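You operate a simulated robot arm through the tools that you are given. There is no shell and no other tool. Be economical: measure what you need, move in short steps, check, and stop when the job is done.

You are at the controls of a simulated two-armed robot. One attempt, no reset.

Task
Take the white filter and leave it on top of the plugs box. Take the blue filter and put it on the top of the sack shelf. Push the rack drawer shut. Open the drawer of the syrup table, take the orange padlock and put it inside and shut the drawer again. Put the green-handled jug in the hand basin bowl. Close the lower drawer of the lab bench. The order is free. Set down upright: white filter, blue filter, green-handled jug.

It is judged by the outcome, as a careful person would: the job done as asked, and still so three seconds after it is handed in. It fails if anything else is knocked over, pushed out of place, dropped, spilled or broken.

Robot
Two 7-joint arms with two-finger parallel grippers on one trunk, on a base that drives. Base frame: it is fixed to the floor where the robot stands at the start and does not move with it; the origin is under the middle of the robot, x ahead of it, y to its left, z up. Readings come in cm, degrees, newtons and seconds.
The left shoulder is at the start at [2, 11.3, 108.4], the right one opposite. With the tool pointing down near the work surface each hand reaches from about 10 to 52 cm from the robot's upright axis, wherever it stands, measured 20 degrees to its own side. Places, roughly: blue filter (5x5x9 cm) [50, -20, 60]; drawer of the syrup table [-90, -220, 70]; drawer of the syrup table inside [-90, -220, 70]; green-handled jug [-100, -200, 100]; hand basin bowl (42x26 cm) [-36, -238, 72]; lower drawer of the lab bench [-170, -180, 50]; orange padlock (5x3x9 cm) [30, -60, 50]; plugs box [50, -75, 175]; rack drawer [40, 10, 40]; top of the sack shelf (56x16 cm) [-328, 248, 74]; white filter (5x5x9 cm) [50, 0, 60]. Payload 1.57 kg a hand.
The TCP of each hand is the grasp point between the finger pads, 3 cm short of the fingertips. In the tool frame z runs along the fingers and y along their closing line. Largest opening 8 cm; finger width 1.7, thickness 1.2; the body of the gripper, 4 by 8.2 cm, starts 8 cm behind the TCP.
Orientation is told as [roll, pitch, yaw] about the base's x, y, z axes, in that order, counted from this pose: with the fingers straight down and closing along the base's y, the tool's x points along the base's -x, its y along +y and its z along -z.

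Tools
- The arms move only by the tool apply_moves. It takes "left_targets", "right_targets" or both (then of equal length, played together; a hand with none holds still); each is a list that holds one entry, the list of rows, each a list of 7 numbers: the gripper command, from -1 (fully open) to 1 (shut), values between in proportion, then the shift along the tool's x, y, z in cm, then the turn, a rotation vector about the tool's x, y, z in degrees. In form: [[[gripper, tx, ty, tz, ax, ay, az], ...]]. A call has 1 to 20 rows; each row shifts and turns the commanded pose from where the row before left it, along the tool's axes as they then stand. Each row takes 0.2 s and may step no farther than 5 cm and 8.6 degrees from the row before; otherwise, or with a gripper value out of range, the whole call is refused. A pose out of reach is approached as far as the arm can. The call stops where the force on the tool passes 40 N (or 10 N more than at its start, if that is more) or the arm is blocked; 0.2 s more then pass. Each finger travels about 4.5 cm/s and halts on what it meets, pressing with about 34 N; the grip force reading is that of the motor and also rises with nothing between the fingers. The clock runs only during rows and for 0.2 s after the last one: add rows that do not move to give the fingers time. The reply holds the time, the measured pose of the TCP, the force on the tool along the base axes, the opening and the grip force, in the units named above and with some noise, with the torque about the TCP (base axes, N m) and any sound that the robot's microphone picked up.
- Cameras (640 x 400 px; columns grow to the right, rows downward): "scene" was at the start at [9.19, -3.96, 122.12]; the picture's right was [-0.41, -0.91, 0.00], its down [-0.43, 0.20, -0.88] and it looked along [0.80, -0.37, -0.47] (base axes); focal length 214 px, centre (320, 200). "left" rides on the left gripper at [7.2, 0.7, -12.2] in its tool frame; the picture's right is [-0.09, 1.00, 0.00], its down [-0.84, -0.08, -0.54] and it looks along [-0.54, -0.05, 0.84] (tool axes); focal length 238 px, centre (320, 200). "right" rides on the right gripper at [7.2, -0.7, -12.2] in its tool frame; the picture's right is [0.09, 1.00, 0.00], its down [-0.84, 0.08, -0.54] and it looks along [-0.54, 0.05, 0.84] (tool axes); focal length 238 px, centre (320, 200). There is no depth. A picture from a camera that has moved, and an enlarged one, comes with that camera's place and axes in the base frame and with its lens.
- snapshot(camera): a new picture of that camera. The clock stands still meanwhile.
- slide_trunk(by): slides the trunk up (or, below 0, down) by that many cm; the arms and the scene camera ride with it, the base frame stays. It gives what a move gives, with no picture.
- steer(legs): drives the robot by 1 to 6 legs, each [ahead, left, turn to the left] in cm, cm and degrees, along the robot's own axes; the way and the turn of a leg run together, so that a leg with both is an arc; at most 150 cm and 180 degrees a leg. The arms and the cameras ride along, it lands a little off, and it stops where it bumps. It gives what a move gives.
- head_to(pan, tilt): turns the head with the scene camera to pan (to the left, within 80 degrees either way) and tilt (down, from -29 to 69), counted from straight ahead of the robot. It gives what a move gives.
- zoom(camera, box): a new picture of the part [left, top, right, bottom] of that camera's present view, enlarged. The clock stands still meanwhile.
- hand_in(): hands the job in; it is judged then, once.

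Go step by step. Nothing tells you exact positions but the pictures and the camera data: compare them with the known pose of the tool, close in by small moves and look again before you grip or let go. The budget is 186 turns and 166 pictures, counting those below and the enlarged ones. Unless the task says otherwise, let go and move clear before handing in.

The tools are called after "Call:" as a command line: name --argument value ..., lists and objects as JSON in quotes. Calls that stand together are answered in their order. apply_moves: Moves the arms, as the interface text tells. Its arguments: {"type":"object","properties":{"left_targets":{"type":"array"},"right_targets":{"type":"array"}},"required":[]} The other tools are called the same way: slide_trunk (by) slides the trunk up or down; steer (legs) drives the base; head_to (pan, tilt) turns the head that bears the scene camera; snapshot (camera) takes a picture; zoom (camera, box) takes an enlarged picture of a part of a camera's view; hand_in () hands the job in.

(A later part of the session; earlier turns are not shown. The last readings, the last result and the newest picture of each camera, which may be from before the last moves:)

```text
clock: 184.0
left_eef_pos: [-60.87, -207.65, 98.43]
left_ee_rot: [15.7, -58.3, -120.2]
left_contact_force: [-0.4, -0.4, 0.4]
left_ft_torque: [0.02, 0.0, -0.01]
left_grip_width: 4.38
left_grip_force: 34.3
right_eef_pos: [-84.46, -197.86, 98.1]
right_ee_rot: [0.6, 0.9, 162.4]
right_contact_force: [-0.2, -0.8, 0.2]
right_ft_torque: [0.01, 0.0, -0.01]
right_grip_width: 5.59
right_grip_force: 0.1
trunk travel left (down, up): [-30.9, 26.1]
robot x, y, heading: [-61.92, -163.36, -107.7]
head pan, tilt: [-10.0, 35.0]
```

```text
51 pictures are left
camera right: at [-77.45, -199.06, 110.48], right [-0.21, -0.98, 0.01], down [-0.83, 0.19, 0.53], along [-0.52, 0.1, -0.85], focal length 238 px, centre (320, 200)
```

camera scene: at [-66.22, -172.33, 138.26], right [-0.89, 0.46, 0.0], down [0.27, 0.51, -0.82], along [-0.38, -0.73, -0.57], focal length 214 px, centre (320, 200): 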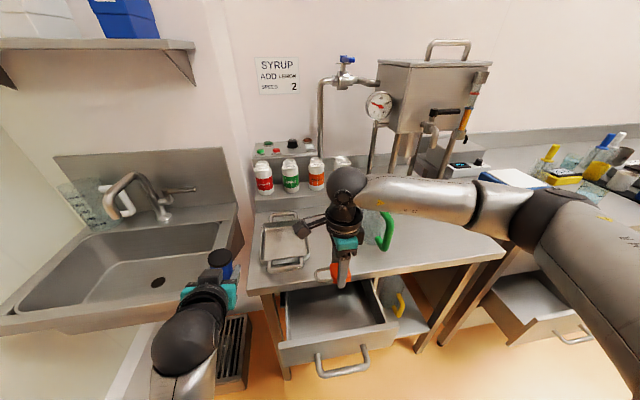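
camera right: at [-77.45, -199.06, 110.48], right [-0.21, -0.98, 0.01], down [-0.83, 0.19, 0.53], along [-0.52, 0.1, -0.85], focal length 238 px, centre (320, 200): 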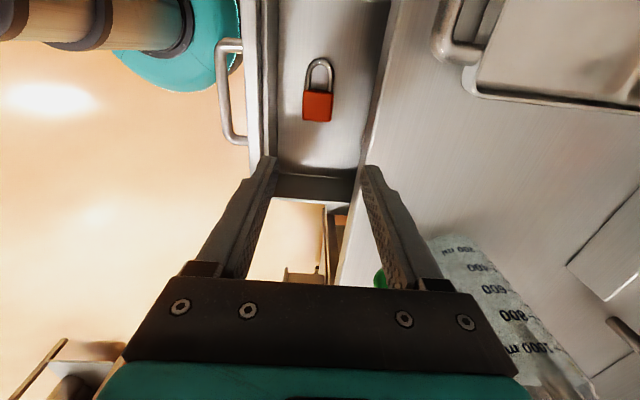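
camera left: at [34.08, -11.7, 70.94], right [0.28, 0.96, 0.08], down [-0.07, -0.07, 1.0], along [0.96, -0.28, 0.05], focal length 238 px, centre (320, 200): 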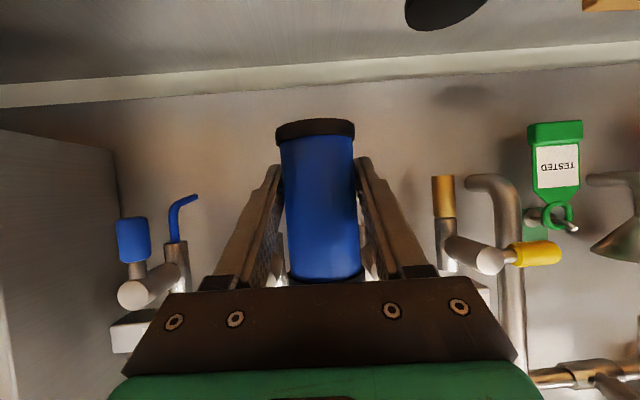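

The padlock is in the drawer. I'll back off, turn the hand back to normal yaw, lower closed fingers in front of the handle, and push it shut with the base.

Call:
steer --legs '[[-24, 0, 0]]'

Call:
apply_moves --right_targets '[[[1, 0, 0, 0, 0, 0, -8], [1, 0, 0, 0, 0, 0, -8], [1, 0, 0, 0, 0, 0, -8], [1, 0, 0, 0, 0, 0, -8], [1, 0, 0, 0, 0, 0, -8], [1, 0, 0, 0, 0, 0, -8], [1, 0, 0, 0, 0, 0, -8], [1, 0, 0, 0, 0, 0, -8], [1, 0, 0, 0, 0, 0, -8], [1, 0, 0, 0, 0, 0, -8], [1, 0, 0, 0, 0, 0, -8], [1, 0, 0, 4.7, 0, 0, 0], [1, 0, 0, 4.7, 0, 0, 0], [1, 0, 0, 4.7, 0, 0, 0], [1, 0, 0, 4.7, 0, 0, 0], [1, 0, 0, 4.5, 0, 0, 0]]]'

Call:
snapshot --camera "right"

```text
clock: 185.8
left_eef_pos: [-53.41, -184.54, 98.43]
left_ee_rot: [15.7, -58.3, -120.1]
left_contact_force: [0.3, 0.6, -0.7]
left_ft_torque: [0.01, -0.03, 0.01]
left_grip_width: 4.37
left_grip_force: 33.9
right_eef_pos: [-76.97, -174.61, 98.12]
right_ee_rot: [0.6, 0.9, 162.5]
right_contact_force: [0.0, -0.5, -0.6]
right_ft_torque: [-0.03, 0.04, -0.03]
right_grip_width: 5.59
right_grip_force: 0.0
trunk travel left (down, up): [-30.9, 26.1]
robot x, y, heading: [-54.05, -139.96, -107.9]
head pan, tilt: [-10.0, 35.0]
```

```text
clock: 189.2
left_eef_pos: [-53.49, -184.51, 98.27]
left_ee_rot: [15.7, -58.3, -120.1]
left_contact_force: [0.8, 0.3, -0.7]
left_ft_torque: [0.01, 0.03, 0.0]
left_grip_width: 4.37
left_grip_force: 34.4
right_eef_pos: [-76.91, -174.65, 74.79]
right_ee_rot: [0.9, -0.5, -109.6]
right_contact_force: [-0.7, 0.1, 0.0]
right_ft_torque: [0.02, 0.0, 0.0]
right_grip_width: 0.0
right_grip_force: 21.4
trunk travel left (down, up): [-30.9, 26.1]
robot x, y, heading: [-54.19, -140.6, -107.6]
head pan, tilt: [-10.0, 35.0]
```

```text
50 pictures are left
camera right: at [-75.07, -167.44, 86.94], right [0.97, -0.25, 0.01], down [-0.21, -0.81, 0.55], along [-0.12, -0.54, -0.83], focal length 238 px, centre (320, 200)
```

right: 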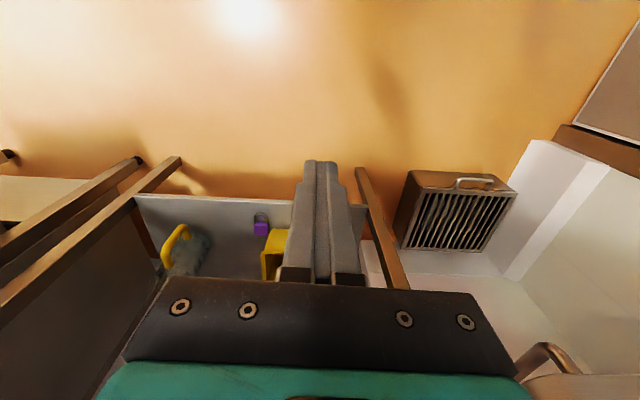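

Positioned at handle height. Driving 24 cm forward to push the drawer.

Call:
steer --legs '[[24, 0, 0]]'

Call:
snapshot --camera "right"

```text
clock: 191.0
left_eef_pos: [-60.92, -207.68, 98.32]
left_ee_rot: [15.6, -58.3, -120.1]
left_contact_force: [-0.3, 0.1, -1.1]
left_ft_torque: [0.02, -0.02, -0.05]
left_grip_width: 4.4
left_grip_force: 34.3
right_eef_pos: [-84.18, -197.92, 74.93]
right_ee_rot: [0.9, -0.6, -109.4]
right_contact_force: [-0.4, 0.6, -0.2]
right_ft_torque: [0.02, 0.01, -0.02]
right_grip_width: 0.01
right_grip_force: 21.3
trunk travel left (down, up): [-30.9, 26.1]
robot x, y, heading: [-61.66, -163.29, -107.7]
head pan, tilt: [-10.0, 35.0]
```

```text
49 pictures are left
camera right: at [-82.43, -190.68, 86.99], right [0.97, -0.25, 0.01], down [-0.21, -0.81, 0.55], along [-0.12, -0.54, -0.83], focal length 238 px, centre (320, 200)
```

right: 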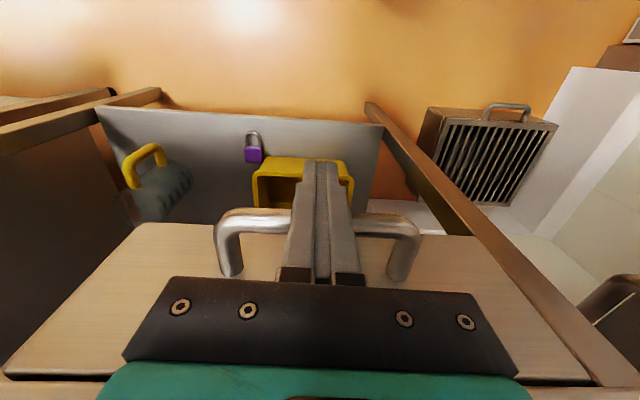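

Almost shut. Finishing with the arm in 0.5 cm steps.

Call:
apply_moves --right_targets '[[[1, -0.5, 0, 0, 0, 0, 0], [1, -0.5, 0, 0, 0, 0, 0], [1, -0.5, 0, 0, 0, 0, 0], [1, -0.5, 0, 0, 0, 0, 0], [1, -0.5, 0, 0, 0, 0, 0], [1, -0.5, 0, 0, 0, 0, 0], [1, -0.5, 0, 0, 0, 0, 0]]]'

Call:
snapshot --camera "right"

```text
clock: 191.8
left_eef_pos: [-60.82, -207.56, 98.43]
left_ee_rot: [15.7, -58.2, -120.1]
left_contact_force: [0.6, -0.2, -1.3]
left_ft_torque: [0.0, 0.01, -0.01]
left_grip_width: 4.38
left_grip_force: 33.7
right_eef_pos: [-84.17, -198.29, 74.54]
right_ee_rot: [0.7, 0.7, -109.3]
right_contact_force: [4.3, 11.8, 6.6]
right_ft_torque: [-0.14, -0.04, 0.12]
right_grip_width: 0.0
right_grip_force: 21.5
trunk travel left (down, up): [-30.9, 26.1]
robot x, y, heading: [-61.8, -163.3, -107.6]
head pan, tilt: [-10.0, 35.0]
stopped in row 3 (right hand): the force on the tool passed its limit at 45 N (the readings are from after the stop); the commanded pose is now the measured one
```

```text
48 pictures are left
camera right: at [-82.59, -191.29, 86.85], right [0.97, -0.24, 0.01], down [-0.21, -0.82, 0.53], along [-0.12, -0.52, -0.85], focal length 238 px, centre (320, 200)
```

right: 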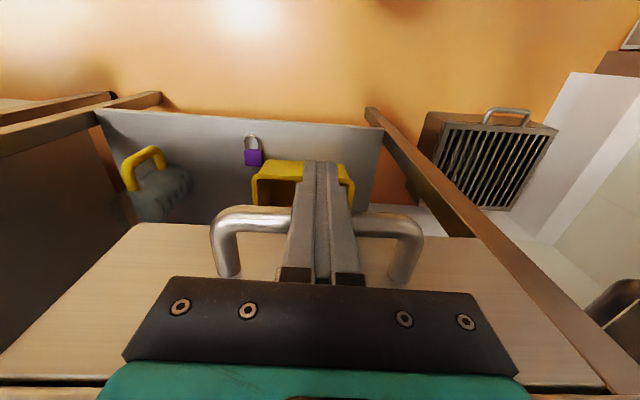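

Stopped at 45 N, apparently the end stop. I'll back the hand away and check the drawer.

Call:
steer --legs '[[-22, 0, 0]]'

Call:
zoom --camera "scene" --box '[240, 130, 480, 280]'

```text
clock: 193.5
left_eef_pos: [-54.24, -186.47, 98.35]
left_ee_rot: [15.7, -58.3, -120.4]
left_contact_force: [-0.2, 0.2, -1.3]
left_ft_torque: [0.01, 0.04, -0.01]
left_grip_width: 4.38
left_grip_force: 34.1
right_eef_pos: [-77.81, -177.5, 74.7]
right_ee_rot: [0.7, 0.4, -109.5]
right_contact_force: [-0.1, -0.4, -0.3]
right_ft_torque: [0.02, -0.02, 0.01]
right_grip_width: 0.0
right_grip_force: 21.0
trunk travel left (down, up): [-30.9, 26.1]
robot x, y, heading: [-55.11, -141.97, -107.9]
head pan, tilt: [-10.0, 35.0]
```

```text
2.67 times, centred on (360, 205) of scene
camera zoom: at [-59.44, -151.13, 138.26], right [-0.88, 0.47, 0.0], down [0.27, 0.51, -0.82], along [-0.38, -0.72, -0.57], focal length 572 px, centre (213, 187)
```

zoom: 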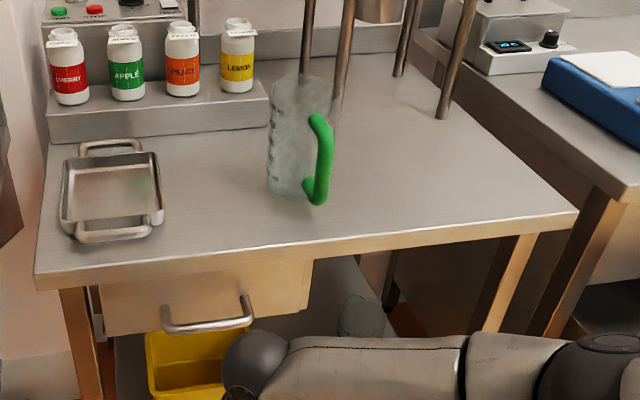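

The syrup drawer is shut as at the start. With the left hand still holding the blue filter, I'll next close the lab bench's lower drawer with the right hand: slide right 92 cm.

Call:
steer --legs '[[0, -92, 0]]'

Call:
head_to --pan -10 --tilt 50

Call:
snapshot --camera "scene"

Call:
snapshot --camera "right"

```text
clock: 198.2
left_eef_pos: [-139.82, -158.49, 98.3]
left_ee_rot: [15.7, -58.3, -121.3]
left_contact_force: [-1.1, 0.2, -0.9]
left_ft_torque: [0.02, 0.01, -0.01]
left_grip_width: 4.39
left_grip_force: 34.1
right_eef_pos: [-163.16, -149.1, 74.63]
right_ee_rot: [0.6, 0.3, -110.6]
right_contact_force: [-0.3, -0.1, 0.1]
right_ft_torque: [-0.02, 0.03, 0.05]
right_grip_width: 0.0
right_grip_force: 21.5
trunk travel left (down, up): [-30.9, 26.1]
robot x, y, heading: [-139.89, -113.67, -108.7]
head pan, tilt: [-10.0, 35.0]
```

```text
clock: 199.0
left_eef_pos: [-139.84, -158.46, 98.32]
left_ee_rot: [15.8, -58.3, -121.3]
left_contact_force: [0.0, 0.2, -0.2]
left_ft_torque: [0.01, 0.0, -0.03]
left_grip_width: 4.39
left_grip_force: 34.2
right_eef_pos: [-163.1, -149.05, 74.57]
right_ee_rot: [0.6, 0.3, -110.5]
right_contact_force: [0.3, 1.5, -0.9]
right_ft_torque: [-0.02, 0.03, 0.04]
right_grip_width: 0.0
right_grip_force: 21.2
trunk travel left (down, up): [-30.9, 26.1]
robot x, y, heading: [-139.77, -113.97, -108.8]
head pan, tilt: [-10.0, 50.0]
```

```text
46 pictures are left
camera scene: at [-143.84, -122.07, 136.09], right [-0.88, 0.48, 0.0], down [0.37, 0.67, -0.64], along [-0.31, -0.56, -0.77], focal length 214 px, centre (320, 200)
```

scene: 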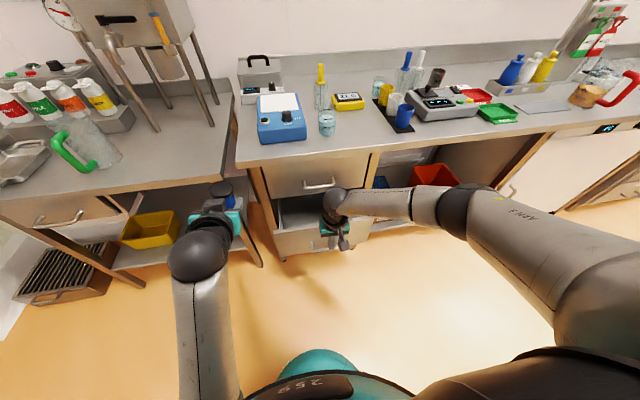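

```text
45 pictures are left
camera right: at [-161.32, -141.98, 86.86], right [0.96, -0.26, 0.01], down [-0.23, -0.81, 0.54], along [-0.13, -0.52, -0.84], focal length 238 px, centre (320, 200)
```

right: 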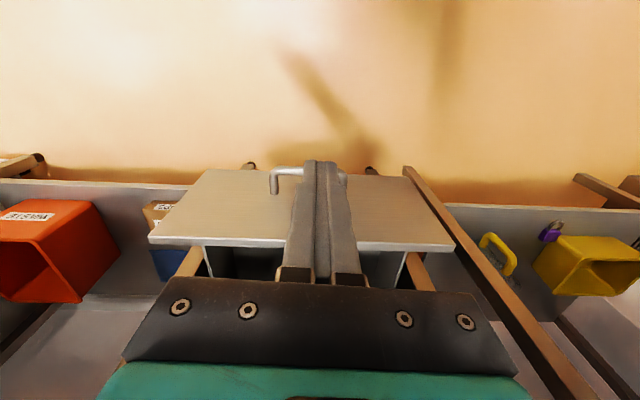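

The open lower drawer is straight ahead (face n≈207, top z≈64, handle z≈51). I'll lower the trunk 14, tilt the right hand 60° so the closed fingertips push on the face above its handle.

Call:
slide_trunk --by -14

Call:
apply_moves --right_targets '[[[1, 0, 0, 0, 0, -7.5, 0], [1, 0, 0, 0, 0, -7.5, 0], [1, 0, 0, 0, 0, -7.5, 0], [1, 0, 0, 0, 0, -7.5, 0], [1, 0, 0, 0, 0, -7.5, 0], [1, 0, 0, 0, 0, -7.5, 0], [1, 0, 0, 0, 0, -7.5, 0]]]'

Call:
snapshot --camera "right"

```text
clock: 200.7
left_eef_pos: [-139.76, -158.46, 84.39]
left_ee_rot: [15.8, -58.3, -121.4]
left_contact_force: [-0.3, -0.6, 0.1]
left_ft_torque: [0.02, 0.01, 0.02]
left_grip_width: 4.36
left_grip_force: 33.9
right_eef_pos: [-163.14, -149.01, 60.76]
right_ee_rot: [0.7, 0.3, -110.6]
right_contact_force: [0.4, 0.5, 0.1]
right_ft_torque: [0.05, -0.04, -0.01]
right_grip_width: 0.01
right_grip_force: 21.4
trunk travel left (down, up): [-16.9, 40.1]
robot x, y, heading: [-139.7, -114.07, -108.9]
head pan, tilt: [-10.0, 50.0]
```

```text
clock: 202.2
left_eef_pos: [-139.72, -158.42, 84.4]
left_ee_rot: [15.7, -58.3, -121.3]
left_contact_force: [-0.1, -0.3, -1.1]
left_ft_torque: [0.02, -0.01, -0.02]
left_grip_width: 4.37
left_grip_force: 33.7
right_eef_pos: [-163.06, -149.1, 60.68]
right_ee_rot: [0.9, -29.7, -111.0]
right_contact_force: [-0.2, 0.3, 0.4]
right_ft_torque: [-0.02, 0.02, 0.0]
right_grip_width: 0.0
right_grip_force: 21.1
right hand out of reach, approached as far as the arm can: row 5, 6, 7
trunk travel left (down, up): [-16.9, 40.1]
robot x, y, heading: [-139.64, -114.01, -108.6]
head pan, tilt: [-10.0, 50.0]
```

```text
44 pictures are left
camera right: at [-159.45, -137.18, 67.69], right [0.96, -0.27, -0.03], down [-0.1, -0.45, 0.89], along [-0.26, -0.85, -0.46], focal length 238 px, centre (320, 200)
```

right: 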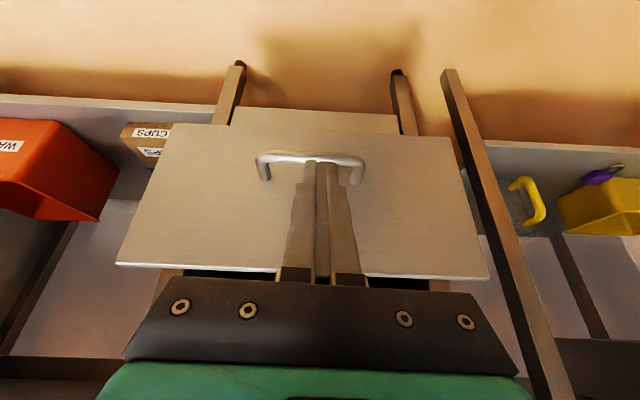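

Tilt of 30° will do. Driving 13 cm until near the face, then pushing with the arm.

Call:
steer --legs '[[14, 0, 0]]'

Call:
apply_moves --right_targets '[[[1, -1.73, 0, 1, 0, 0, 0], [1, -1.73, 0, 1, 0, 0, 0], [1, -1.73, 0, 1, 0, 0, 0], [1, -1.73, 0, 1, 0, 0, 0], [1, -1.73, 0, 1, 0, 0, 0], [1, -0.87, 0, 0.5, 0, 0, 0], [1, -0.87, 0, 0.5, 0, 0, 0]]]'

Call:
snapshot --camera "right"

```text
clock: 203.6
left_eef_pos: [-144.3, -171.96, 84.34]
left_ee_rot: [15.8, -58.3, -121.1]
left_contact_force: [0.7, -0.4, -0.8]
left_ft_torque: [0.01, -0.01, 0.02]
left_grip_width: 4.39
left_grip_force: 33.8
right_eef_pos: [-167.75, -162.45, 60.69]
right_ee_rot: [0.7, -29.7, -111.0]
right_contact_force: [-0.6, -0.4, -0.9]
right_ft_torque: [0.01, 0.03, 0.02]
right_grip_width: 0.0
right_grip_force: 21.2
trunk travel left (down, up): [-16.9, 40.1]
robot x, y, heading: [-144.18, -127.79, -108.6]
head pan, tilt: [-10.0, 50.0]
```

```text
clock: 205.2
left_eef_pos: [-144.3, -171.87, 84.29]
left_ee_rot: [15.7, -58.3, -121.2]
left_contact_force: [1.5, 0.7, -1.2]
left_ft_torque: [0.0, -0.02, 0.0]
left_grip_width: 4.36
left_grip_force: 34.0
right_eef_pos: [-171.99, -173.83, 60.57]
right_ee_rot: [0.9, -29.7, -110.9]
right_contact_force: [-1.2, -0.3, -0.5]
right_ft_torque: [0.0, 0.02, -0.01]
right_grip_width: 0.0
right_grip_force: 21.1
trunk travel left (down, up): [-16.9, 40.1]
robot x, y, heading: [-144.28, -127.71, -109.0]
head pan, tilt: [-10.0, 50.0]
```

```text
43 pictures are left
camera right: at [-168.22, -161.9, 67.68], right [0.96, -0.27, -0.03], down [-0.1, -0.45, 0.89], along [-0.26, -0.85, -0.46], focal length 238 px, centre (320, 200)
```

right: 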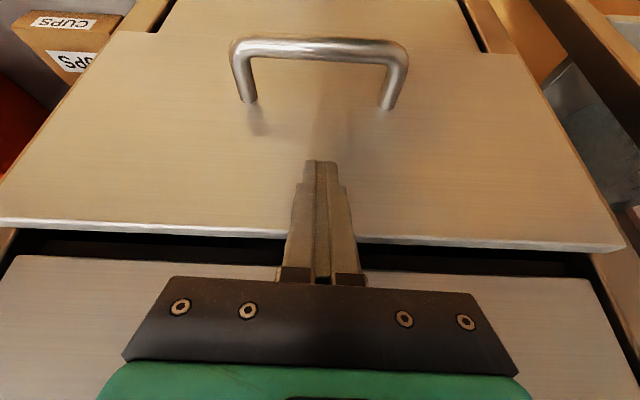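

The drawer is moving in. Continuing until it stops.

Call:
apply_moves --right_targets '[[[1, -0.87, 0, 0.5, 0, 0, 0], [1, -0.87, 0, 0.5, 0, 0, 0], [1, -0.87, 0, 0.5, 0, 0, 0], [1, -0.87, 0, 0.5, 0, 0, 0], [1, -0.87, 0, 0.5, 0, 0, 0], [1, -0.87, 0, 0.5, 0, 0, 0]]]'

Call:
snapshot --camera "right"

```text
clock: 206.1
left_eef_pos: [-144.26, -171.78, 84.34]
left_ee_rot: [15.7, -58.1, -121.3]
left_contact_force: [0.5, -1.1, -0.9]
left_ft_torque: [0.01, -0.02, 0.01]
left_grip_width: 4.41
left_grip_force: 34.4
right_eef_pos: [-172.67, -176.18, 59.86]
right_ee_rot: [0.5, -28.6, -110.4]
right_contact_force: [0.8, -0.4, 0.2]
right_ft_torque: [0.03, 0.0, 0.01]
right_grip_width: 0.01
right_grip_force: 21.4
trunk travel left (down, up): [-16.9, 40.1]
robot x, y, heading: [-144.23, -127.52, -108.6]
head pan, tilt: [-10.0, 50.0]
stopped in row 4 (right hand): the force on the tool passed its limit at 44 N (the readings are from after the stop); the commanded pose is now the measured one
```

```text
42 pictures are left
camera right: at [-169.07, -164.43, 67.13], right [0.96, -0.27, -0.04], down [-0.1, -0.47, 0.88], along [-0.25, -0.84, -0.48], focal length 238 px, centre (320, 200)
```

right: 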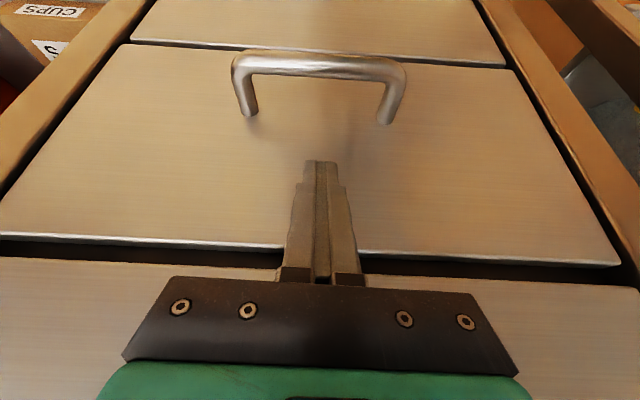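

The lower drawer is flush and shut. I'll withdraw, back away, turn toward the sack shelf and look.

Call:
apply_moves --right_targets '[[[1, 1.73, 0, -1, 0, 0, 0], [1, 2.6, 0, -1.5, 0, 0, 0], [1, 3.46, 0, -2, 0, 0, 0], [1, 3.46, 0, -2, 0, 0, 0]]]'

Call:
steer --legs '[[-45, 0, 0], [0, 0, -132]]'

Call:
head_to --pan 0 --tilt 15

Call:
snapshot --camera "scene"

```text
clock: 207.1
left_eef_pos: [-144.39, -171.8, 84.34]
left_ee_rot: [15.7, -58.3, -121.3]
left_contact_force: [0.0, -0.2, -1.2]
left_ft_torque: [-0.04, -0.02, 0.01]
left_grip_width: 4.4
left_grip_force: 34.2
right_eef_pos: [-168.31, -163.6, 60.2]
right_ee_rot: [0.5, -28.8, -110.6]
right_contact_force: [0.8, 1.1, -0.3]
right_ft_torque: [0.0, 0.01, -0.02]
right_grip_width: 0.01
right_grip_force: 21.3
trunk travel left (down, up): [-16.9, 40.1]
robot x, y, heading: [-144.35, -127.37, -108.6]
head pan, tilt: [-10.0, 50.0]
```

```text
clock: 215.3
left_eef_pos: [-162.49, -54.79, 84.37]
left_ee_rot: [15.7, -58.3, 106.6]
left_contact_force: [0.7, 0.0, -1.1]
left_ft_torque: [0.0, 0.03, 0.0]
left_grip_width: 4.36
left_grip_force: 34.6
right_eef_pos: [-140.35, -42.52, 60.09]
right_ee_rot: [0.5, -28.8, 117.4]
right_contact_force: [-0.7, 0.6, -0.2]
right_ft_torque: [0.02, 0.04, 0.03]
right_grip_width: 0.0
right_grip_force: 21.0
trunk travel left (down, up): [-16.9, 40.1]
robot x, y, heading: [-129.36, -84.45, 119.3]
head pan, tilt: [-10.0, 50.0]
```

```text
clock: 216.3
left_eef_pos: [-162.46, -54.95, 84.31]
left_ee_rot: [15.7, -58.2, 106.6]
left_contact_force: [-0.1, -0.4, -1.1]
left_ft_torque: [0.03, 0.0, 0.03]
left_grip_width: 4.37
left_grip_force: 33.8
right_eef_pos: [-140.4, -42.47, 60.04]
right_ee_rot: [0.5, -28.9, 117.3]
right_contact_force: [-0.3, 0.6, 0.3]
right_ft_torque: [0.02, 0.0, -0.02]
right_grip_width: 0.0
right_grip_force: 21.0
trunk travel left (down, up): [-16.9, 40.1]
robot x, y, heading: [-129.77, -84.58, 118.9]
head pan, tilt: [0.0, 15.0]
```

```text
41 pictures are left
camera scene: at [-134.76, -75.79, 127.45], right [0.87, 0.49, 0.0], down [0.13, -0.23, -0.97], along [-0.47, 0.84, -0.26], focal length 214 px, centre (320, 200)
```

scene: 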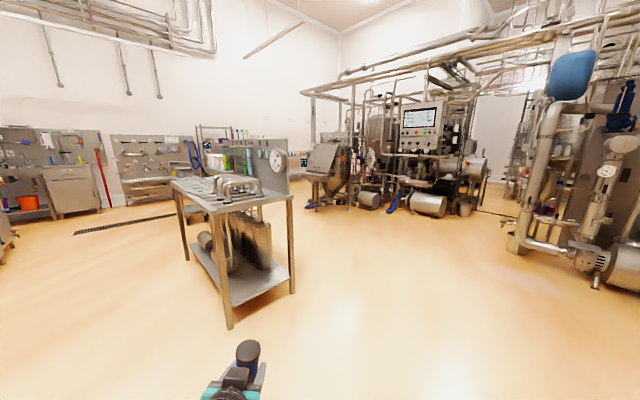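

The room is large; the shelf should be near column 315, row 173. Zooming there.

Call:
zoom --camera "scene" --box '[170, 110, 410, 250]'

```text
2.67 times, centred on (290, 180) of scene
camera zoom: at [-134.76, -75.79, 127.45], right [0.87, 0.49, 0.0], down [0.13, -0.23, -0.97], along [-0.47, 0.84, -0.26], focal length 572 px, centre (400, 253)
```

zoom: 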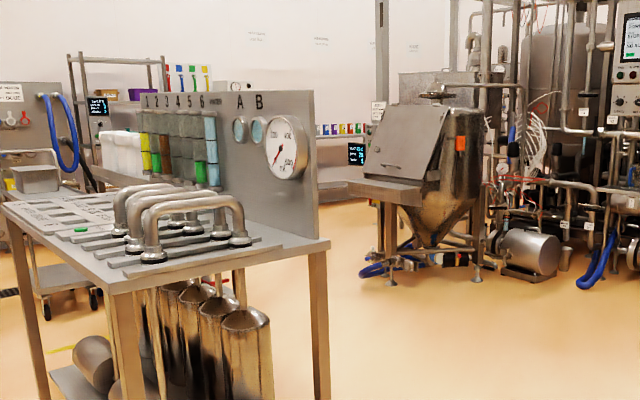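

The ledge in front of the hopper is the sack shelf; it is aligned with the room (heading ~71.6°). I'll turn, go forward past the central table, then slide left, stopping short.

Call:
steer --legs '[[0, 0, -47.3], [150, 0, 0], [22, 0, 0], [0, 150, 0]]'

Call:
head_to --pan 40 --tilt 20

Call:
snapshot --camera "scene"

```text
clock: 234.2
left_eef_pos: [-223.5, 164.79, 84.46]
left_ee_rot: [15.7, -58.3, 61.5]
left_contact_force: [0.1, 0.4, 0.7]
left_ft_torque: [0.01, 0.01, -0.04]
left_grip_width: 4.35
left_grip_force: 34.1
right_eef_pos: [-198.97, 157.95, 60.13]
right_ee_rot: [0.5, -28.7, 72.4]
right_contact_force: [-0.1, -0.7, -0.4]
right_ft_torque: [0.03, -0.06, -0.02]
right_grip_width: 0.0
right_grip_force: 21.5
trunk travel left (down, up): [-16.9, 40.1]
robot x, y, heading: [-221.41, 120.79, 74.0]
head pan, tilt: [0.0, 15.0]
```

```text
clock: 235.2
left_eef_pos: [-223.58, 164.83, 84.47]
left_ee_rot: [15.7, -58.2, 61.6]
left_contact_force: [-0.1, -0.1, -1.6]
left_ft_torque: [-0.01, 0.01, 0.0]
left_grip_width: 4.37
left_grip_force: 34.5
right_eef_pos: [-199.07, 157.85, 60.18]
right_ee_rot: [0.4, -28.8, 72.3]
right_contact_force: [0.1, 0.1, 0.8]
right_ft_torque: [-0.04, 0.02, -0.01]
right_grip_width: 0.01
right_grip_force: 21.5
trunk travel left (down, up): [-16.9, 40.1]
robot x, y, heading: [-221.19, 120.24, 74.2]
head pan, tilt: [40.0, 20.0]
```

```text
39 pictures are left
camera scene: at [-224.95, 129.84, 126.64], right [0.91, 0.41, 0.0], down [0.14, -0.31, -0.94], along [-0.38, 0.86, -0.34], focal length 214 px, centre (320, 200)
```

scene: 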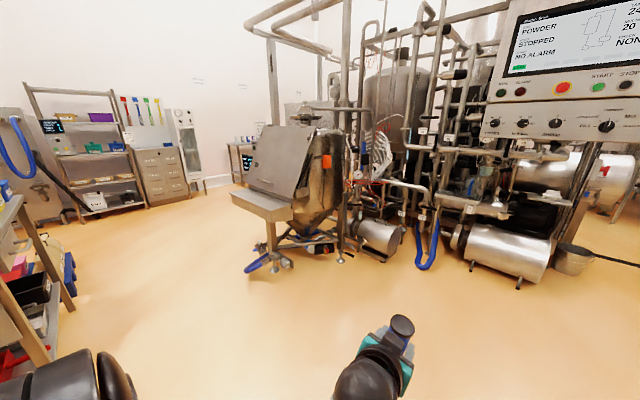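

Shelf in view. Zooming for accurate corners.

Call:
zoom --camera "scene" --box '[210, 120, 370, 280]'

```text
2.50 times, centred on (290, 200) of scene
camera zoom: at [-224.95, 129.84, 126.64], right [0.91, 0.41, 0.0], down [0.14, -0.31, -0.94], along [-0.38, 0.86, -0.34], focal length 536 px, centre (395, 200)
```

zoom: 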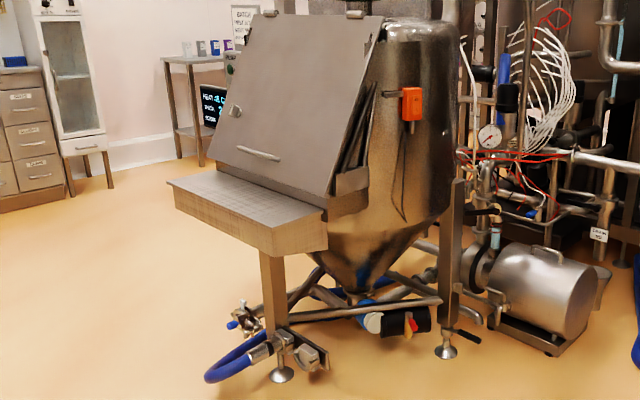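

Corners fit the given centre [-328,248,74] well; shelf faces my heading 71.6°. I'll raise the trunk 6, square up, slide left 117, then go ahead 22.

Call:
slide_trunk --by 6

Call:
steer --legs '[[0, 0, -2.6], [0, 117, 0], [20, 0, 0]]'

Call:
snapshot --camera "left"

```text
clock: 236.2
left_eef_pos: [-223.57, 164.81, 90.43]
left_ee_rot: [15.7, -58.2, 61.5]
left_contact_force: [-0.4, -0.1, -2.1]
left_ft_torque: [0.02, 0.02, 0.02]
left_grip_width: 4.37
left_grip_force: 33.8
right_eef_pos: [-199.09, 157.87, 66.17]
right_ee_rot: [0.6, -28.8, 72.4]
right_contact_force: [0.4, -0.8, -0.2]
right_ft_torque: [0.04, -0.02, 0.03]
right_grip_width: 0.0
right_grip_force: 20.9
trunk travel left (down, up): [-22.9, 34.1]
robot x, y, heading: [-221.46, 120.31, 74.2]
head pan, tilt: [40.0, 20.0]
```

```text
clock: 243.9
left_eef_pos: [-328.61, 220.74, 90.31]
left_ee_rot: [15.8, -58.2, 59.8]
left_contact_force: [0.6, 0.0, -0.5]
left_ft_torque: [0.01, -0.03, -0.01]
left_grip_width: 4.37
left_grip_force: 33.7
right_eef_pos: [-304.46, 213.14, 66.05]
right_ee_rot: [0.6, -28.8, 70.7]
right_contact_force: [0.8, 0.7, 0.0]
right_ft_torque: [0.0, -0.01, 0.0]
right_grip_width: 0.02
right_grip_force: 21.5
trunk travel left (down, up): [-22.9, 34.1]
robot x, y, heading: [-327.85, 176.63, 72.7]
head pan, tilt: [40.0, 20.0]
```

```text
37 pictures are left
camera left: at [-333.27, 207.32, 90.6], right [-0.92, 0.33, 0.22], down [0.2, -0.1, 0.98], along [0.34, 0.94, 0.03], focal length 238 px, centre (320, 200)
```

left: 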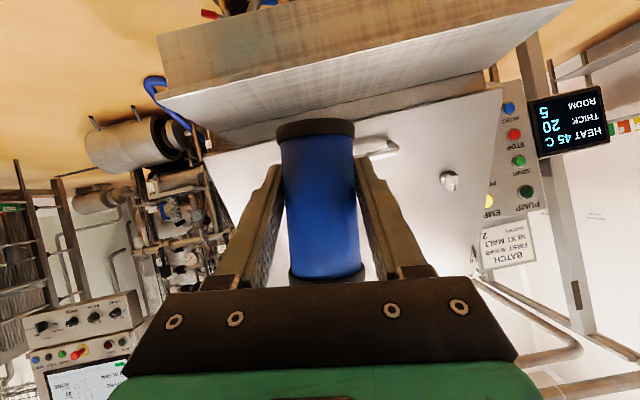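

Now straightening the filter upright while extending 12 cm ahead.

Call:
apply_moves --left_targets '[[[1, -1.5, 0, 2.6, 2.2, -0.55, -3.45], [1, -1.5, 0, 2.6, 2.2, -0.55, -3.45], [1, -1.5, 0, 2.6, 0, 0, 0], [1, -1.5, 0, 2.6, 0, 0, 0]]]'

Call:
snapshot --camera "left"

```text
clock: 244.9
left_eef_pos: [-325.23, 232.35, 90.17]
left_ee_rot: [0.0, -60.2, 73.0]
left_contact_force: [0.6, -0.5, -1.6]
left_ft_torque: [0.01, -0.02, 0.0]
left_grip_width: 4.36
left_grip_force: 33.9
right_eef_pos: [-304.42, 213.08, 66.04]
right_ee_rot: [0.5, -28.8, 70.7]
right_contact_force: [0.2, -0.3, -0.3]
right_ft_torque: [0.01, 0.01, -0.01]
right_grip_width: 0.0
right_grip_force: 21.4
trunk travel left (down, up): [-22.9, 34.1]
robot x, y, heading: [-327.86, 175.94, 72.2]
head pan, tilt: [40.0, 20.0]
```

```text
36 pictures are left
camera left: at [-329.95, 218.91, 90.0], right [-0.94, 0.34, 0.08], down [0.06, -0.08, 1.0], along [0.34, 0.94, 0.05], focal length 238 px, centre (320, 200)
```

left: 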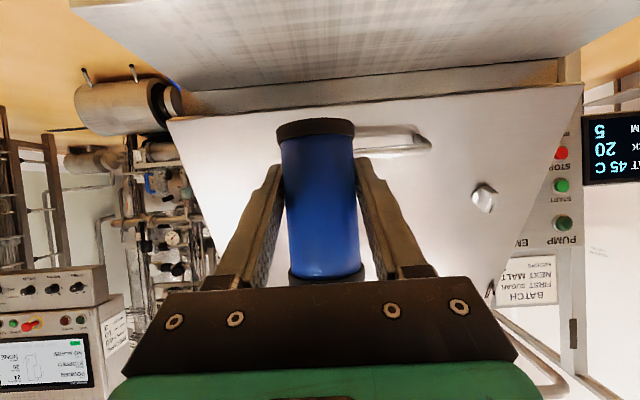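

Upright again. Driving 12 cm ahead puts the filter over the shelf; then lowering.

Call:
steer --legs '[[12.5, 0, 0]]'

Call:
apply_moves --left_targets '[[[1, 2.6, 0, 1.5, 0, 0, 0], [1, 2.6, 0, 1.5, 0, 0, 0], [1, 1.73, 0, 1, 0, 0, 0]]]'

Call:
snapshot --camera "left"

Call:
head_to --pan 10 --tilt 35

Call:
snapshot --camera "scene"

```text
clock: 246.1
left_eef_pos: [-321.15, 244.22, 90.17]
left_ee_rot: [0.0, -60.3, 72.8]
left_contact_force: [0.2, 0.0, -1.2]
left_ft_torque: [0.08, -0.04, 0.0]
left_grip_width: 4.36
left_grip_force: 34.0
right_eef_pos: [-300.4, 225.04, 66.07]
right_ee_rot: [0.5, -28.7, 70.5]
right_contact_force: [0.1, 0.0, -0.3]
right_ft_torque: [0.0, 0.0, -0.03]
right_grip_width: 0.01
right_grip_force: 21.2
trunk travel left (down, up): [-22.9, 34.1]
robot x, y, heading: [-323.85, 188.53, 72.2]
head pan, tilt: [40.0, 20.0]
```

```text
clock: 246.9
left_eef_pos: [-321.3, 244.39, 82.26]
left_ee_rot: [0.0, -60.4, 72.8]
left_contact_force: [-0.2, -1.1, -0.5]
left_ft_torque: [0.02, -0.03, 0.03]
left_grip_width: 4.38
left_grip_force: 34.3
right_eef_pos: [-300.49, 225.06, 66.12]
right_ee_rot: [0.6, -28.8, 70.5]
right_contact_force: [-0.4, -0.2, -0.2]
right_ft_torque: [-0.03, -0.02, -0.01]
right_grip_width: 0.0
right_grip_force: 21.8
trunk travel left (down, up): [-22.9, 34.1]
robot x, y, heading: [-323.88, 188.38, 72.3]
head pan, tilt: [40.0, 20.0]
```

```text
35 pictures are left
camera left: at [-326.1, 231.01, 82.08], right [-0.94, 0.34, 0.08], down [0.06, -0.08, 1.0], along [0.34, 0.94, 0.05], focal length 238 px, centre (320, 200)
```

left: 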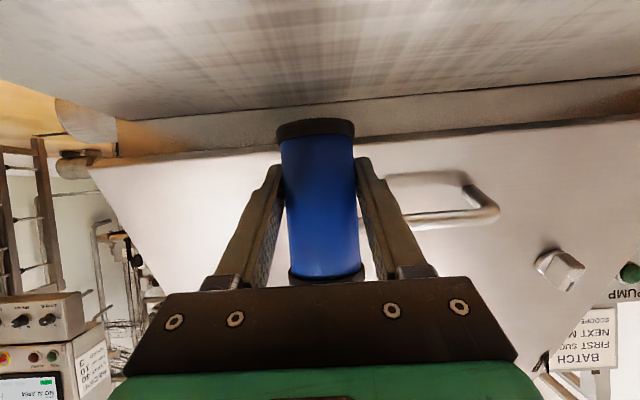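

```text
clock: 247.9
left_eef_pos: [-321.27, 244.42, 82.19]
left_ee_rot: [-0.1, -60.3, 72.7]
left_contact_force: [0.3, 0.4, -1.1]
left_ft_torque: [0.0, 0.0, -0.01]
left_grip_width: 4.36
left_grip_force: 34.8
right_eef_pos: [-300.47, 225.16, 66.12]
right_ee_rot: [0.5, -28.8, 70.5]
right_contact_force: [-0.7, -0.2, -0.6]
right_ft_torque: [0.02, 0.0, -0.01]
right_grip_width: 0.0
right_grip_force: 21.5
trunk travel left (down, up): [-22.9, 34.1]
robot x, y, heading: [-323.66, 188.58, 72.1]
head pan, tilt: [10.0, 35.0]
```

```text
34 pictures are left
camera scene: at [-322.55, 197.99, 130.26], right [0.99, -0.13, 0.0], down [-0.08, -0.57, -0.82], along [0.11, 0.81, -0.57], focal length 214 px, centre (320, 200)
```

scene: 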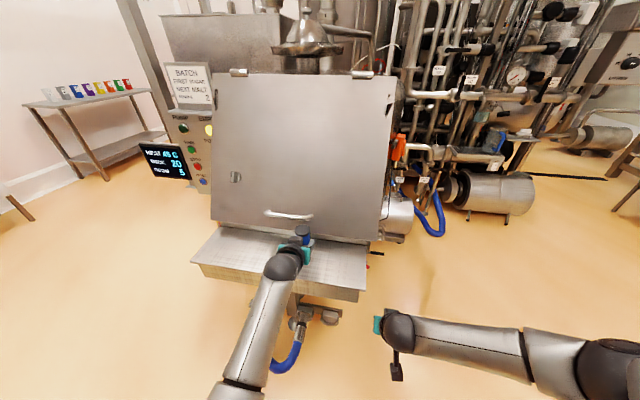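

The filter is above the shelf, mid-depth. Lowering gently.

Call:
apply_moves --left_targets '[[[1, 0.87, 0, 0.5, 0, 0, 0], [1, 0.87, 0, 0.5, 0, 0, 0], [1, 0.43, 0, 0.25, 0, 0, 0], [1, 0.26, 0, 0.15, 0, 0, 0], [1, 0.26, 0, 0.15, 0, 0, 0]]]'

Call:
snapshot --camera "left"

```text
clock: 249.1
left_eef_pos: [-321.26, 244.41, 79.13]
left_ee_rot: [0.1, -60.3, 72.7]
left_contact_force: [0.3, 0.8, -0.6]
left_ft_torque: [0.01, 0.01, 0.02]
left_grip_width: 4.39
left_grip_force: 33.9
right_eef_pos: [-300.47, 225.18, 66.17]
right_ee_rot: [0.5, -28.7, 70.5]
right_contact_force: [1.2, 0.5, -0.6]
right_ft_torque: [0.03, -0.02, 0.0]
right_grip_width: 0.0
right_grip_force: 21.1
trunk travel left (down, up): [-22.9, 34.1]
robot x, y, heading: [-323.91, 188.58, 72.4]
head pan, tilt: [10.0, 35.0]
```

```text
33 pictures are left
camera left: at [-326.0, 231.06, 78.95], right [-0.94, 0.34, 0.08], down [0.06, -0.08, 1.0], along [0.34, 0.94, 0.05], focal length 238 px, centre (320, 200)
```

left: 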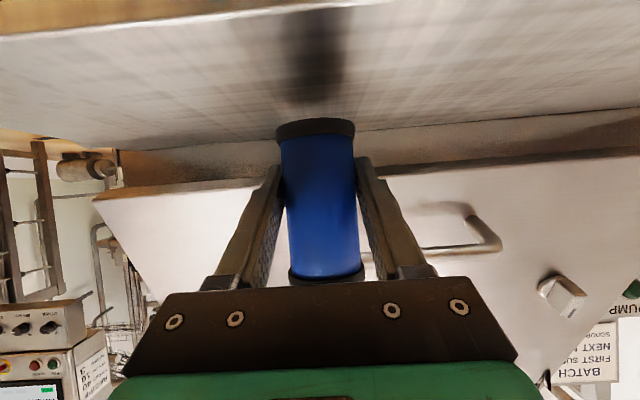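

About 1 cm left by the shadow. Continuing in small steps.

Call:
apply_moves --left_targets '[[[1, 0.22, 0, 0.125, 0, 0, 0], [1, 0.22, 0, 0.125, 0, 0, 0], [1, 0.13, 0, 0.075, 0, 0, 0]]]'

Call:
apply_moves --left_targets '[[[1, 0.13, 0, 0.075, 0, 0, 0], [1, 0.13, 0, 0.075, 0, 0, 0]]]'

Call:
snapshot --camera "left"

```text
clock: 249.9
left_eef_pos: [-321.14, 244.27, 78.43]
left_ee_rot: [0.1, -60.3, 72.8]
left_contact_force: [-0.8, 0.2, -0.8]
left_ft_torque: [-0.01, 0.02, -0.01]
left_grip_width: 4.37
left_grip_force: 33.8
right_eef_pos: [-300.48, 225.03, 66.19]
right_ee_rot: [0.4, -28.8, 70.5]
right_contact_force: [-0.5, -0.6, -0.4]
right_ft_torque: [0.02, 0.02, 0.0]
right_grip_width: 0.02
right_grip_force: 21.0
trunk travel left (down, up): [-22.9, 34.1]
robot x, y, heading: [-323.6, 188.62, 72.2]
head pan, tilt: [10.0, 35.0]
```

```text
clock: 250.5
left_eef_pos: [-321.34, 244.28, 78.1]
left_ee_rot: [0.1, -60.2, 72.9]
left_contact_force: [0.3, 0.3, -1.4]
left_ft_torque: [-0.02, -0.01, -0.01]
left_grip_width: 4.35
left_grip_force: 34.1
right_eef_pos: [-300.49, 225.1, 66.08]
right_ee_rot: [0.5, -28.9, 70.5]
right_contact_force: [1.0, -0.8, -0.6]
right_ft_torque: [-0.03, 0.01, -0.02]
right_grip_width: 0.0
right_grip_force: 21.5
trunk travel left (down, up): [-22.9, 34.1]
robot x, y, heading: [-323.8, 188.33, 72.2]
head pan, tilt: [10.0, 35.0]
```

```text
32 pictures are left
camera left: at [-326.02, 230.9, 78.03], right [-0.94, 0.34, 0.08], down [0.06, -0.08, 1.0], along [0.34, 0.94, 0.05], focal length 238 px, centre (320, 200)
```

left: 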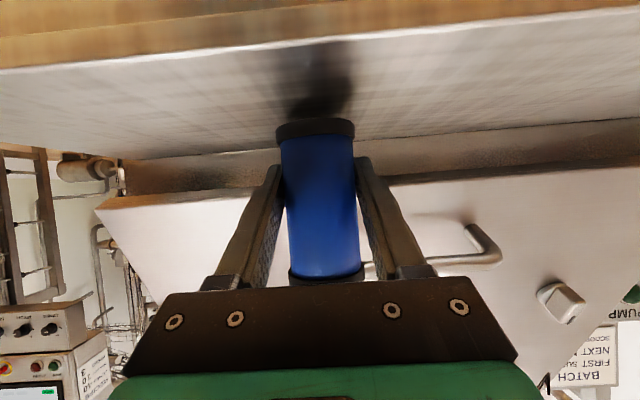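

Nearly there. A few more small steps.

Call:
apply_moves --left_targets '[[[1, 0.13, 0, 0.075, 0, 0, 0], [1, 0.13, 0, 0.075, 0, 0, 0]]]'

Call:
apply_moves --left_targets '[[[1, 0.13, 0, 0.075, 0, 0, 0]]]'

```text
clock: 251.1
left_eef_pos: [-321.22, 244.33, 77.64]
left_ee_rot: [0.1, -60.3, 72.9]
left_contact_force: [1.3, 0.0, -0.7]
left_ft_torque: [-0.03, -0.01, -0.01]
left_grip_width: 4.39
left_grip_force: 34.0
right_eef_pos: [-300.56, 225.0, 66.12]
right_ee_rot: [0.6, -28.8, 70.5]
right_contact_force: [0.1, -0.1, -0.2]
right_ft_torque: [0.01, -0.02, -0.01]
right_grip_width: 0.03
right_grip_force: 21.3
trunk travel left (down, up): [-22.9, 34.1]
robot x, y, heading: [-324.32, 188.76, 72.1]
head pan, tilt: [10.0, 35.0]
```

```text
clock: 251.5
left_eef_pos: [-321.23, 244.27, 77.57]
left_ee_rot: [0.0, -60.2, 72.7]
left_contact_force: [0.5, 0.7, -1.0]
left_ft_torque: [-0.03, 0.04, 0.01]
left_grip_width: 4.36
left_grip_force: 34.0
right_eef_pos: [-300.53, 225.18, 66.05]
right_ee_rot: [0.5, -28.8, 70.5]
right_contact_force: [0.0, 0.1, -0.2]
right_ft_torque: [0.0, -0.01, -0.01]
right_grip_width: 0.0
right_grip_force: 21.2
trunk travel left (down, up): [-22.9, 34.1]
robot x, y, heading: [-323.84, 188.77, 72.1]
head pan, tilt: [10.0, 35.0]
```

No contact yet; continuing with three separate small steps.

Call:
apply_moves --left_targets '[[[1, 0.17, 0, 0.1, 0, 0, 0]]]'

Call:
apply_moves --left_targets '[[[1, 0.17, 0, 0.1, 0, 0, 0]]]'

Call:
snapshot --camera "left"

```text
clock: 251.9
left_eef_pos: [-321.24, 244.22, 77.25]
left_ee_rot: [-0.1, -60.3, 72.9]
left_contact_force: [0.9, -0.5, -0.2]
left_ft_torque: [0.0, 0.01, 0.0]
left_grip_width: 4.38
left_grip_force: 33.8
right_eef_pos: [-300.51, 225.09, 66.29]
right_ee_rot: [0.4, -28.8, 70.5]
right_contact_force: [-0.6, -0.7, -0.2]
right_ft_torque: [0.02, 0.02, -0.01]
right_grip_width: 0.0
right_grip_force: 21.5
trunk travel left (down, up): [-22.9, 34.1]
robot x, y, heading: [-323.89, 188.48, 72.3]
head pan, tilt: [10.0, 35.0]
```

```text
clock: 252.3
left_eef_pos: [-321.29, 244.31, 77.1]
left_ee_rot: [0.0, -60.2, 72.7]
left_contact_force: [-0.5, -0.6, -0.5]
left_ft_torque: [-0.02, 0.0, 0.0]
left_grip_width: 4.37
left_grip_force: 33.9
right_eef_pos: [-300.59, 225.21, 66.16]
right_ee_rot: [0.6, -28.7, 70.5]
right_contact_force: [0.9, -1.0, 0.4]
right_ft_torque: [0.0, -0.04, 0.02]
right_grip_width: 0.0
right_grip_force: 21.4
trunk travel left (down, up): [-22.9, 34.1]
robot x, y, heading: [-323.74, 188.32, 72.1]
head pan, tilt: [10.0, 35.0]
```

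```text
31 pictures are left
camera left: at [-326.0, 230.91, 77.05], right [-0.94, 0.34, 0.08], down [0.06, -0.08, 1.0], along [0.34, 0.94, 0.05], focal length 238 px, centre (320, 200)
```

left: 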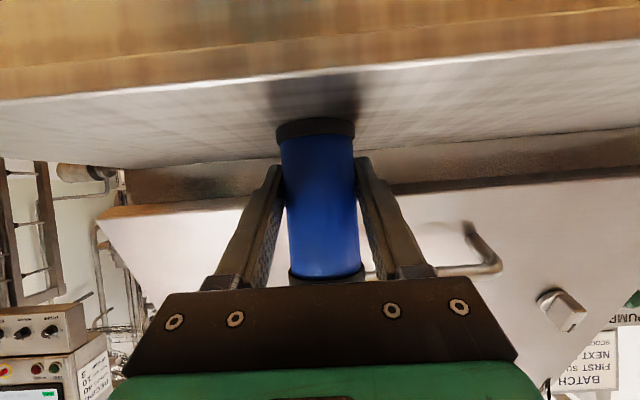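

Contact must be imminent (bottom at ≈73.7 by geometry). Two more small steps.

Call:
apply_moves --left_targets '[[[1, 0.13, 0, 0.075, 0, 0, 0]]]'

Call:
apply_moves --left_targets '[[[1, 0.13, 0, 0.075, 0, 0, 0]]]'

Call:
apply_moves --left_targets '[[[1, 0.13, 0, 0.075, 0, 0, 0]]]'

```text
clock: 252.7
left_eef_pos: [-321.21, 244.21, 77.13]
left_ee_rot: [0.0, -60.5, 72.8]
left_contact_force: [-0.5, -1.6, 4.0]
left_ft_torque: [-0.14, 0.02, -0.05]
left_grip_width: 4.36
left_grip_force: 34.1
right_eef_pos: [-300.47, 225.13, 66.17]
right_ee_rot: [0.5, -28.8, 70.5]
right_contact_force: [0.0, -0.3, 0.7]
right_ft_torque: [0.01, -0.01, 0.03]
right_grip_width: 0.0
right_grip_force: 21.1
trunk travel left (down, up): [-22.9, 34.1]
robot x, y, heading: [-324.35, 188.03, 72.0]
head pan, tilt: [10.0, 35.0]
```

```text
clock: 253.1
left_eef_pos: [-321.22, 244.25, 77.23]
left_ee_rot: [0.1, -60.6, 72.8]
left_contact_force: [-2.0, -3.3, 9.1]
left_ft_torque: [-0.26, 0.12, -0.05]
left_grip_width: 4.41
left_grip_force: 33.6
right_eef_pos: [-300.53, 225.04, 66.1]
right_ee_rot: [0.4, -28.8, 70.6]
right_contact_force: [0.3, -0.2, -0.2]
right_ft_torque: [0.01, 0.0, -0.01]
right_grip_width: 0.0
right_grip_force: 21.5
trunk travel left (down, up): [-22.9, 34.1]
robot x, y, heading: [-323.88, 188.61, 72.5]
head pan, tilt: [10.0, 35.0]
```

```text
clock: 253.5
left_eef_pos: [-321.17, 244.4, 77.19]
left_ee_rot: [0.1, -60.7, 72.8]
left_contact_force: [-2.2, -5.6, 17.7]
left_ft_torque: [-0.56, 0.19, -0.02]
left_grip_width: 4.37
left_grip_force: 34.5
right_eef_pos: [-300.61, 225.01, 66.22]
right_ee_rot: [0.5, -28.9, 70.5]
right_contact_force: [0.1, 0.2, 0.5]
right_ft_torque: [-0.04, -0.01, 0.02]
right_grip_width: 0.0
right_grip_force: 21.4
trunk travel left (down, up): [-22.9, 34.1]
robot x, y, heading: [-324.49, 188.21, 72.1]
head pan, tilt: [10.0, 35.0]
```

Contact confirmed. Relieving slightly, opening, and backing straight out.

Call:
apply_moves --left_targets '[[[1, -0.17, 0, -0.1, 0, 0, 0], [0.2, 0, 0, 0, 0, 0, 0], [-0.2, 0, 0, 0, 0, 0, 0], [-0.8, 0, 0, 0, 0, 0, 0], [-0.8, 0, 0, 0, 0, 0, 0], [-0.8, 0, 0, 0, 0, 0, 0], [-0.8, 0.5, 0, -0.87, 0, 0, 0], [-0.8, 0.5, 0, -0.87, 0, 0, 0], [-0.8, 1, 0, -1.73, 0, 0, 0], [-0.8, 1, 0, -1.73, 0, 0, 0], [-0.8, 1, 0, -1.73, 0, 0, 0], [-0.8, 1, 0, -1.73, 0, 0, 0]]]'

Call:
snapshot --camera "left"

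```text
clock: 256.1
left_eef_pos: [-324.28, 234.6, 76.78]
left_ee_rot: [0.1, -60.2, 72.9]
left_contact_force: [-0.1, -0.5, 0.3]
left_ft_torque: [0.01, -0.02, 0.0]
left_grip_width: 7.21
left_grip_force: 0.1
right_eef_pos: [-300.46, 225.04, 66.06]
right_ee_rot: [0.5, -28.8, 70.5]
right_contact_force: [0.3, -0.6, 0.2]
right_ft_torque: [-0.02, -0.03, 0.03]
right_grip_width: 0.01
right_grip_force: 21.1
trunk travel left (down, up): [-22.9, 34.1]
robot x, y, heading: [-323.93, 188.58, 72.1]
head pan, tilt: [10.0, 35.0]
```

```text
30 pictures are left
camera left: at [-329.07, 221.26, 76.76], right [-0.94, 0.34, 0.08], down [0.06, -0.08, 1.0], along [0.34, 0.94, 0.05], focal length 238 px, centre (320, 200)
```

left: 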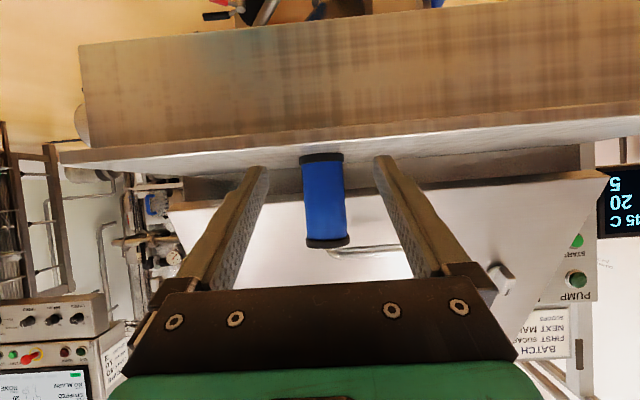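

Blue filter stands upright on the sack shelf. Driving back along the same route toward the basin side.

Call:
steer --legs '[[-22, 0, -0.5], [0, -150, 0], [0, -150, 0], [0, -15, 0], [0, 0, 180], [120, 0, 0]]'

Call:
head_to --pan 5 --tilt 25

Call:
snapshot --camera "scene"

```text
clock: 285.6
left_eef_pos: [-63.13, -87.43, 76.79]
left_ee_rot: [0.0, -60.3, -105.5]
left_contact_force: [-0.3, 0.3, -0.8]
left_ft_torque: [0.0, 0.0, 0.04]
left_grip_width: 7.21
left_grip_force: 0.1
right_eef_pos: [-87.2, -78.57, 66.05]
right_ee_rot: [0.5, -28.8, -107.7]
right_contact_force: [-0.1, 0.2, 0.3]
right_ft_torque: [-0.05, 0.01, -0.02]
right_grip_width: 0.0
right_grip_force: 20.7
trunk travel left (down, up): [-22.9, 34.1]
robot x, y, heading: [-65.06, -41.41, -106.1]
head pan, tilt: [10.0, 35.0]
```

```text
clock: 286.4
left_eef_pos: [-63.11, -87.27, 76.79]
left_ee_rot: [-0.1, -60.2, -105.5]
left_contact_force: [0.0, 0.4, 1.1]
left_ft_torque: [0.02, -0.02, 0.02]
left_grip_width: 7.19
left_grip_force: 0.1
right_eef_pos: [-87.13, -78.6, 66.17]
right_ee_rot: [0.4, -28.8, -107.7]
right_contact_force: [-0.4, -0.7, -1.2]
right_ft_torque: [0.04, 0.0, -0.01]
right_grip_width: 0.01
right_grip_force: 20.7
trunk travel left (down, up): [-22.9, 34.1]
robot x, y, heading: [-65.29, -41.35, -106.4]
head pan, tilt: [5.0, 25.0]
```

```text
29 pictures are left
camera scene: at [-67.03, -51.45, 131.83], right [-0.98, 0.19, 0.0], down [0.08, 0.42, -0.91], along [-0.17, -0.89, -0.42], focal length 214 px, centre (320, 200)
```

scene: 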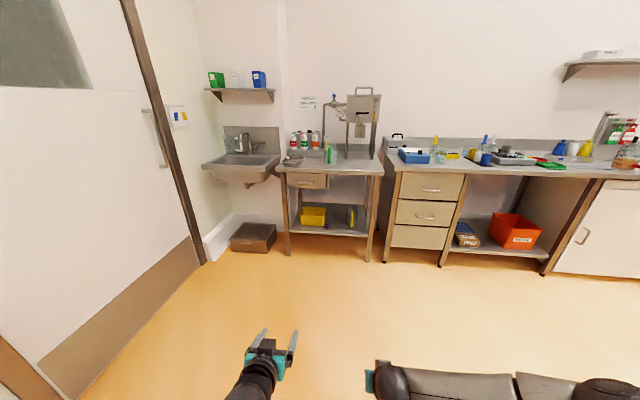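

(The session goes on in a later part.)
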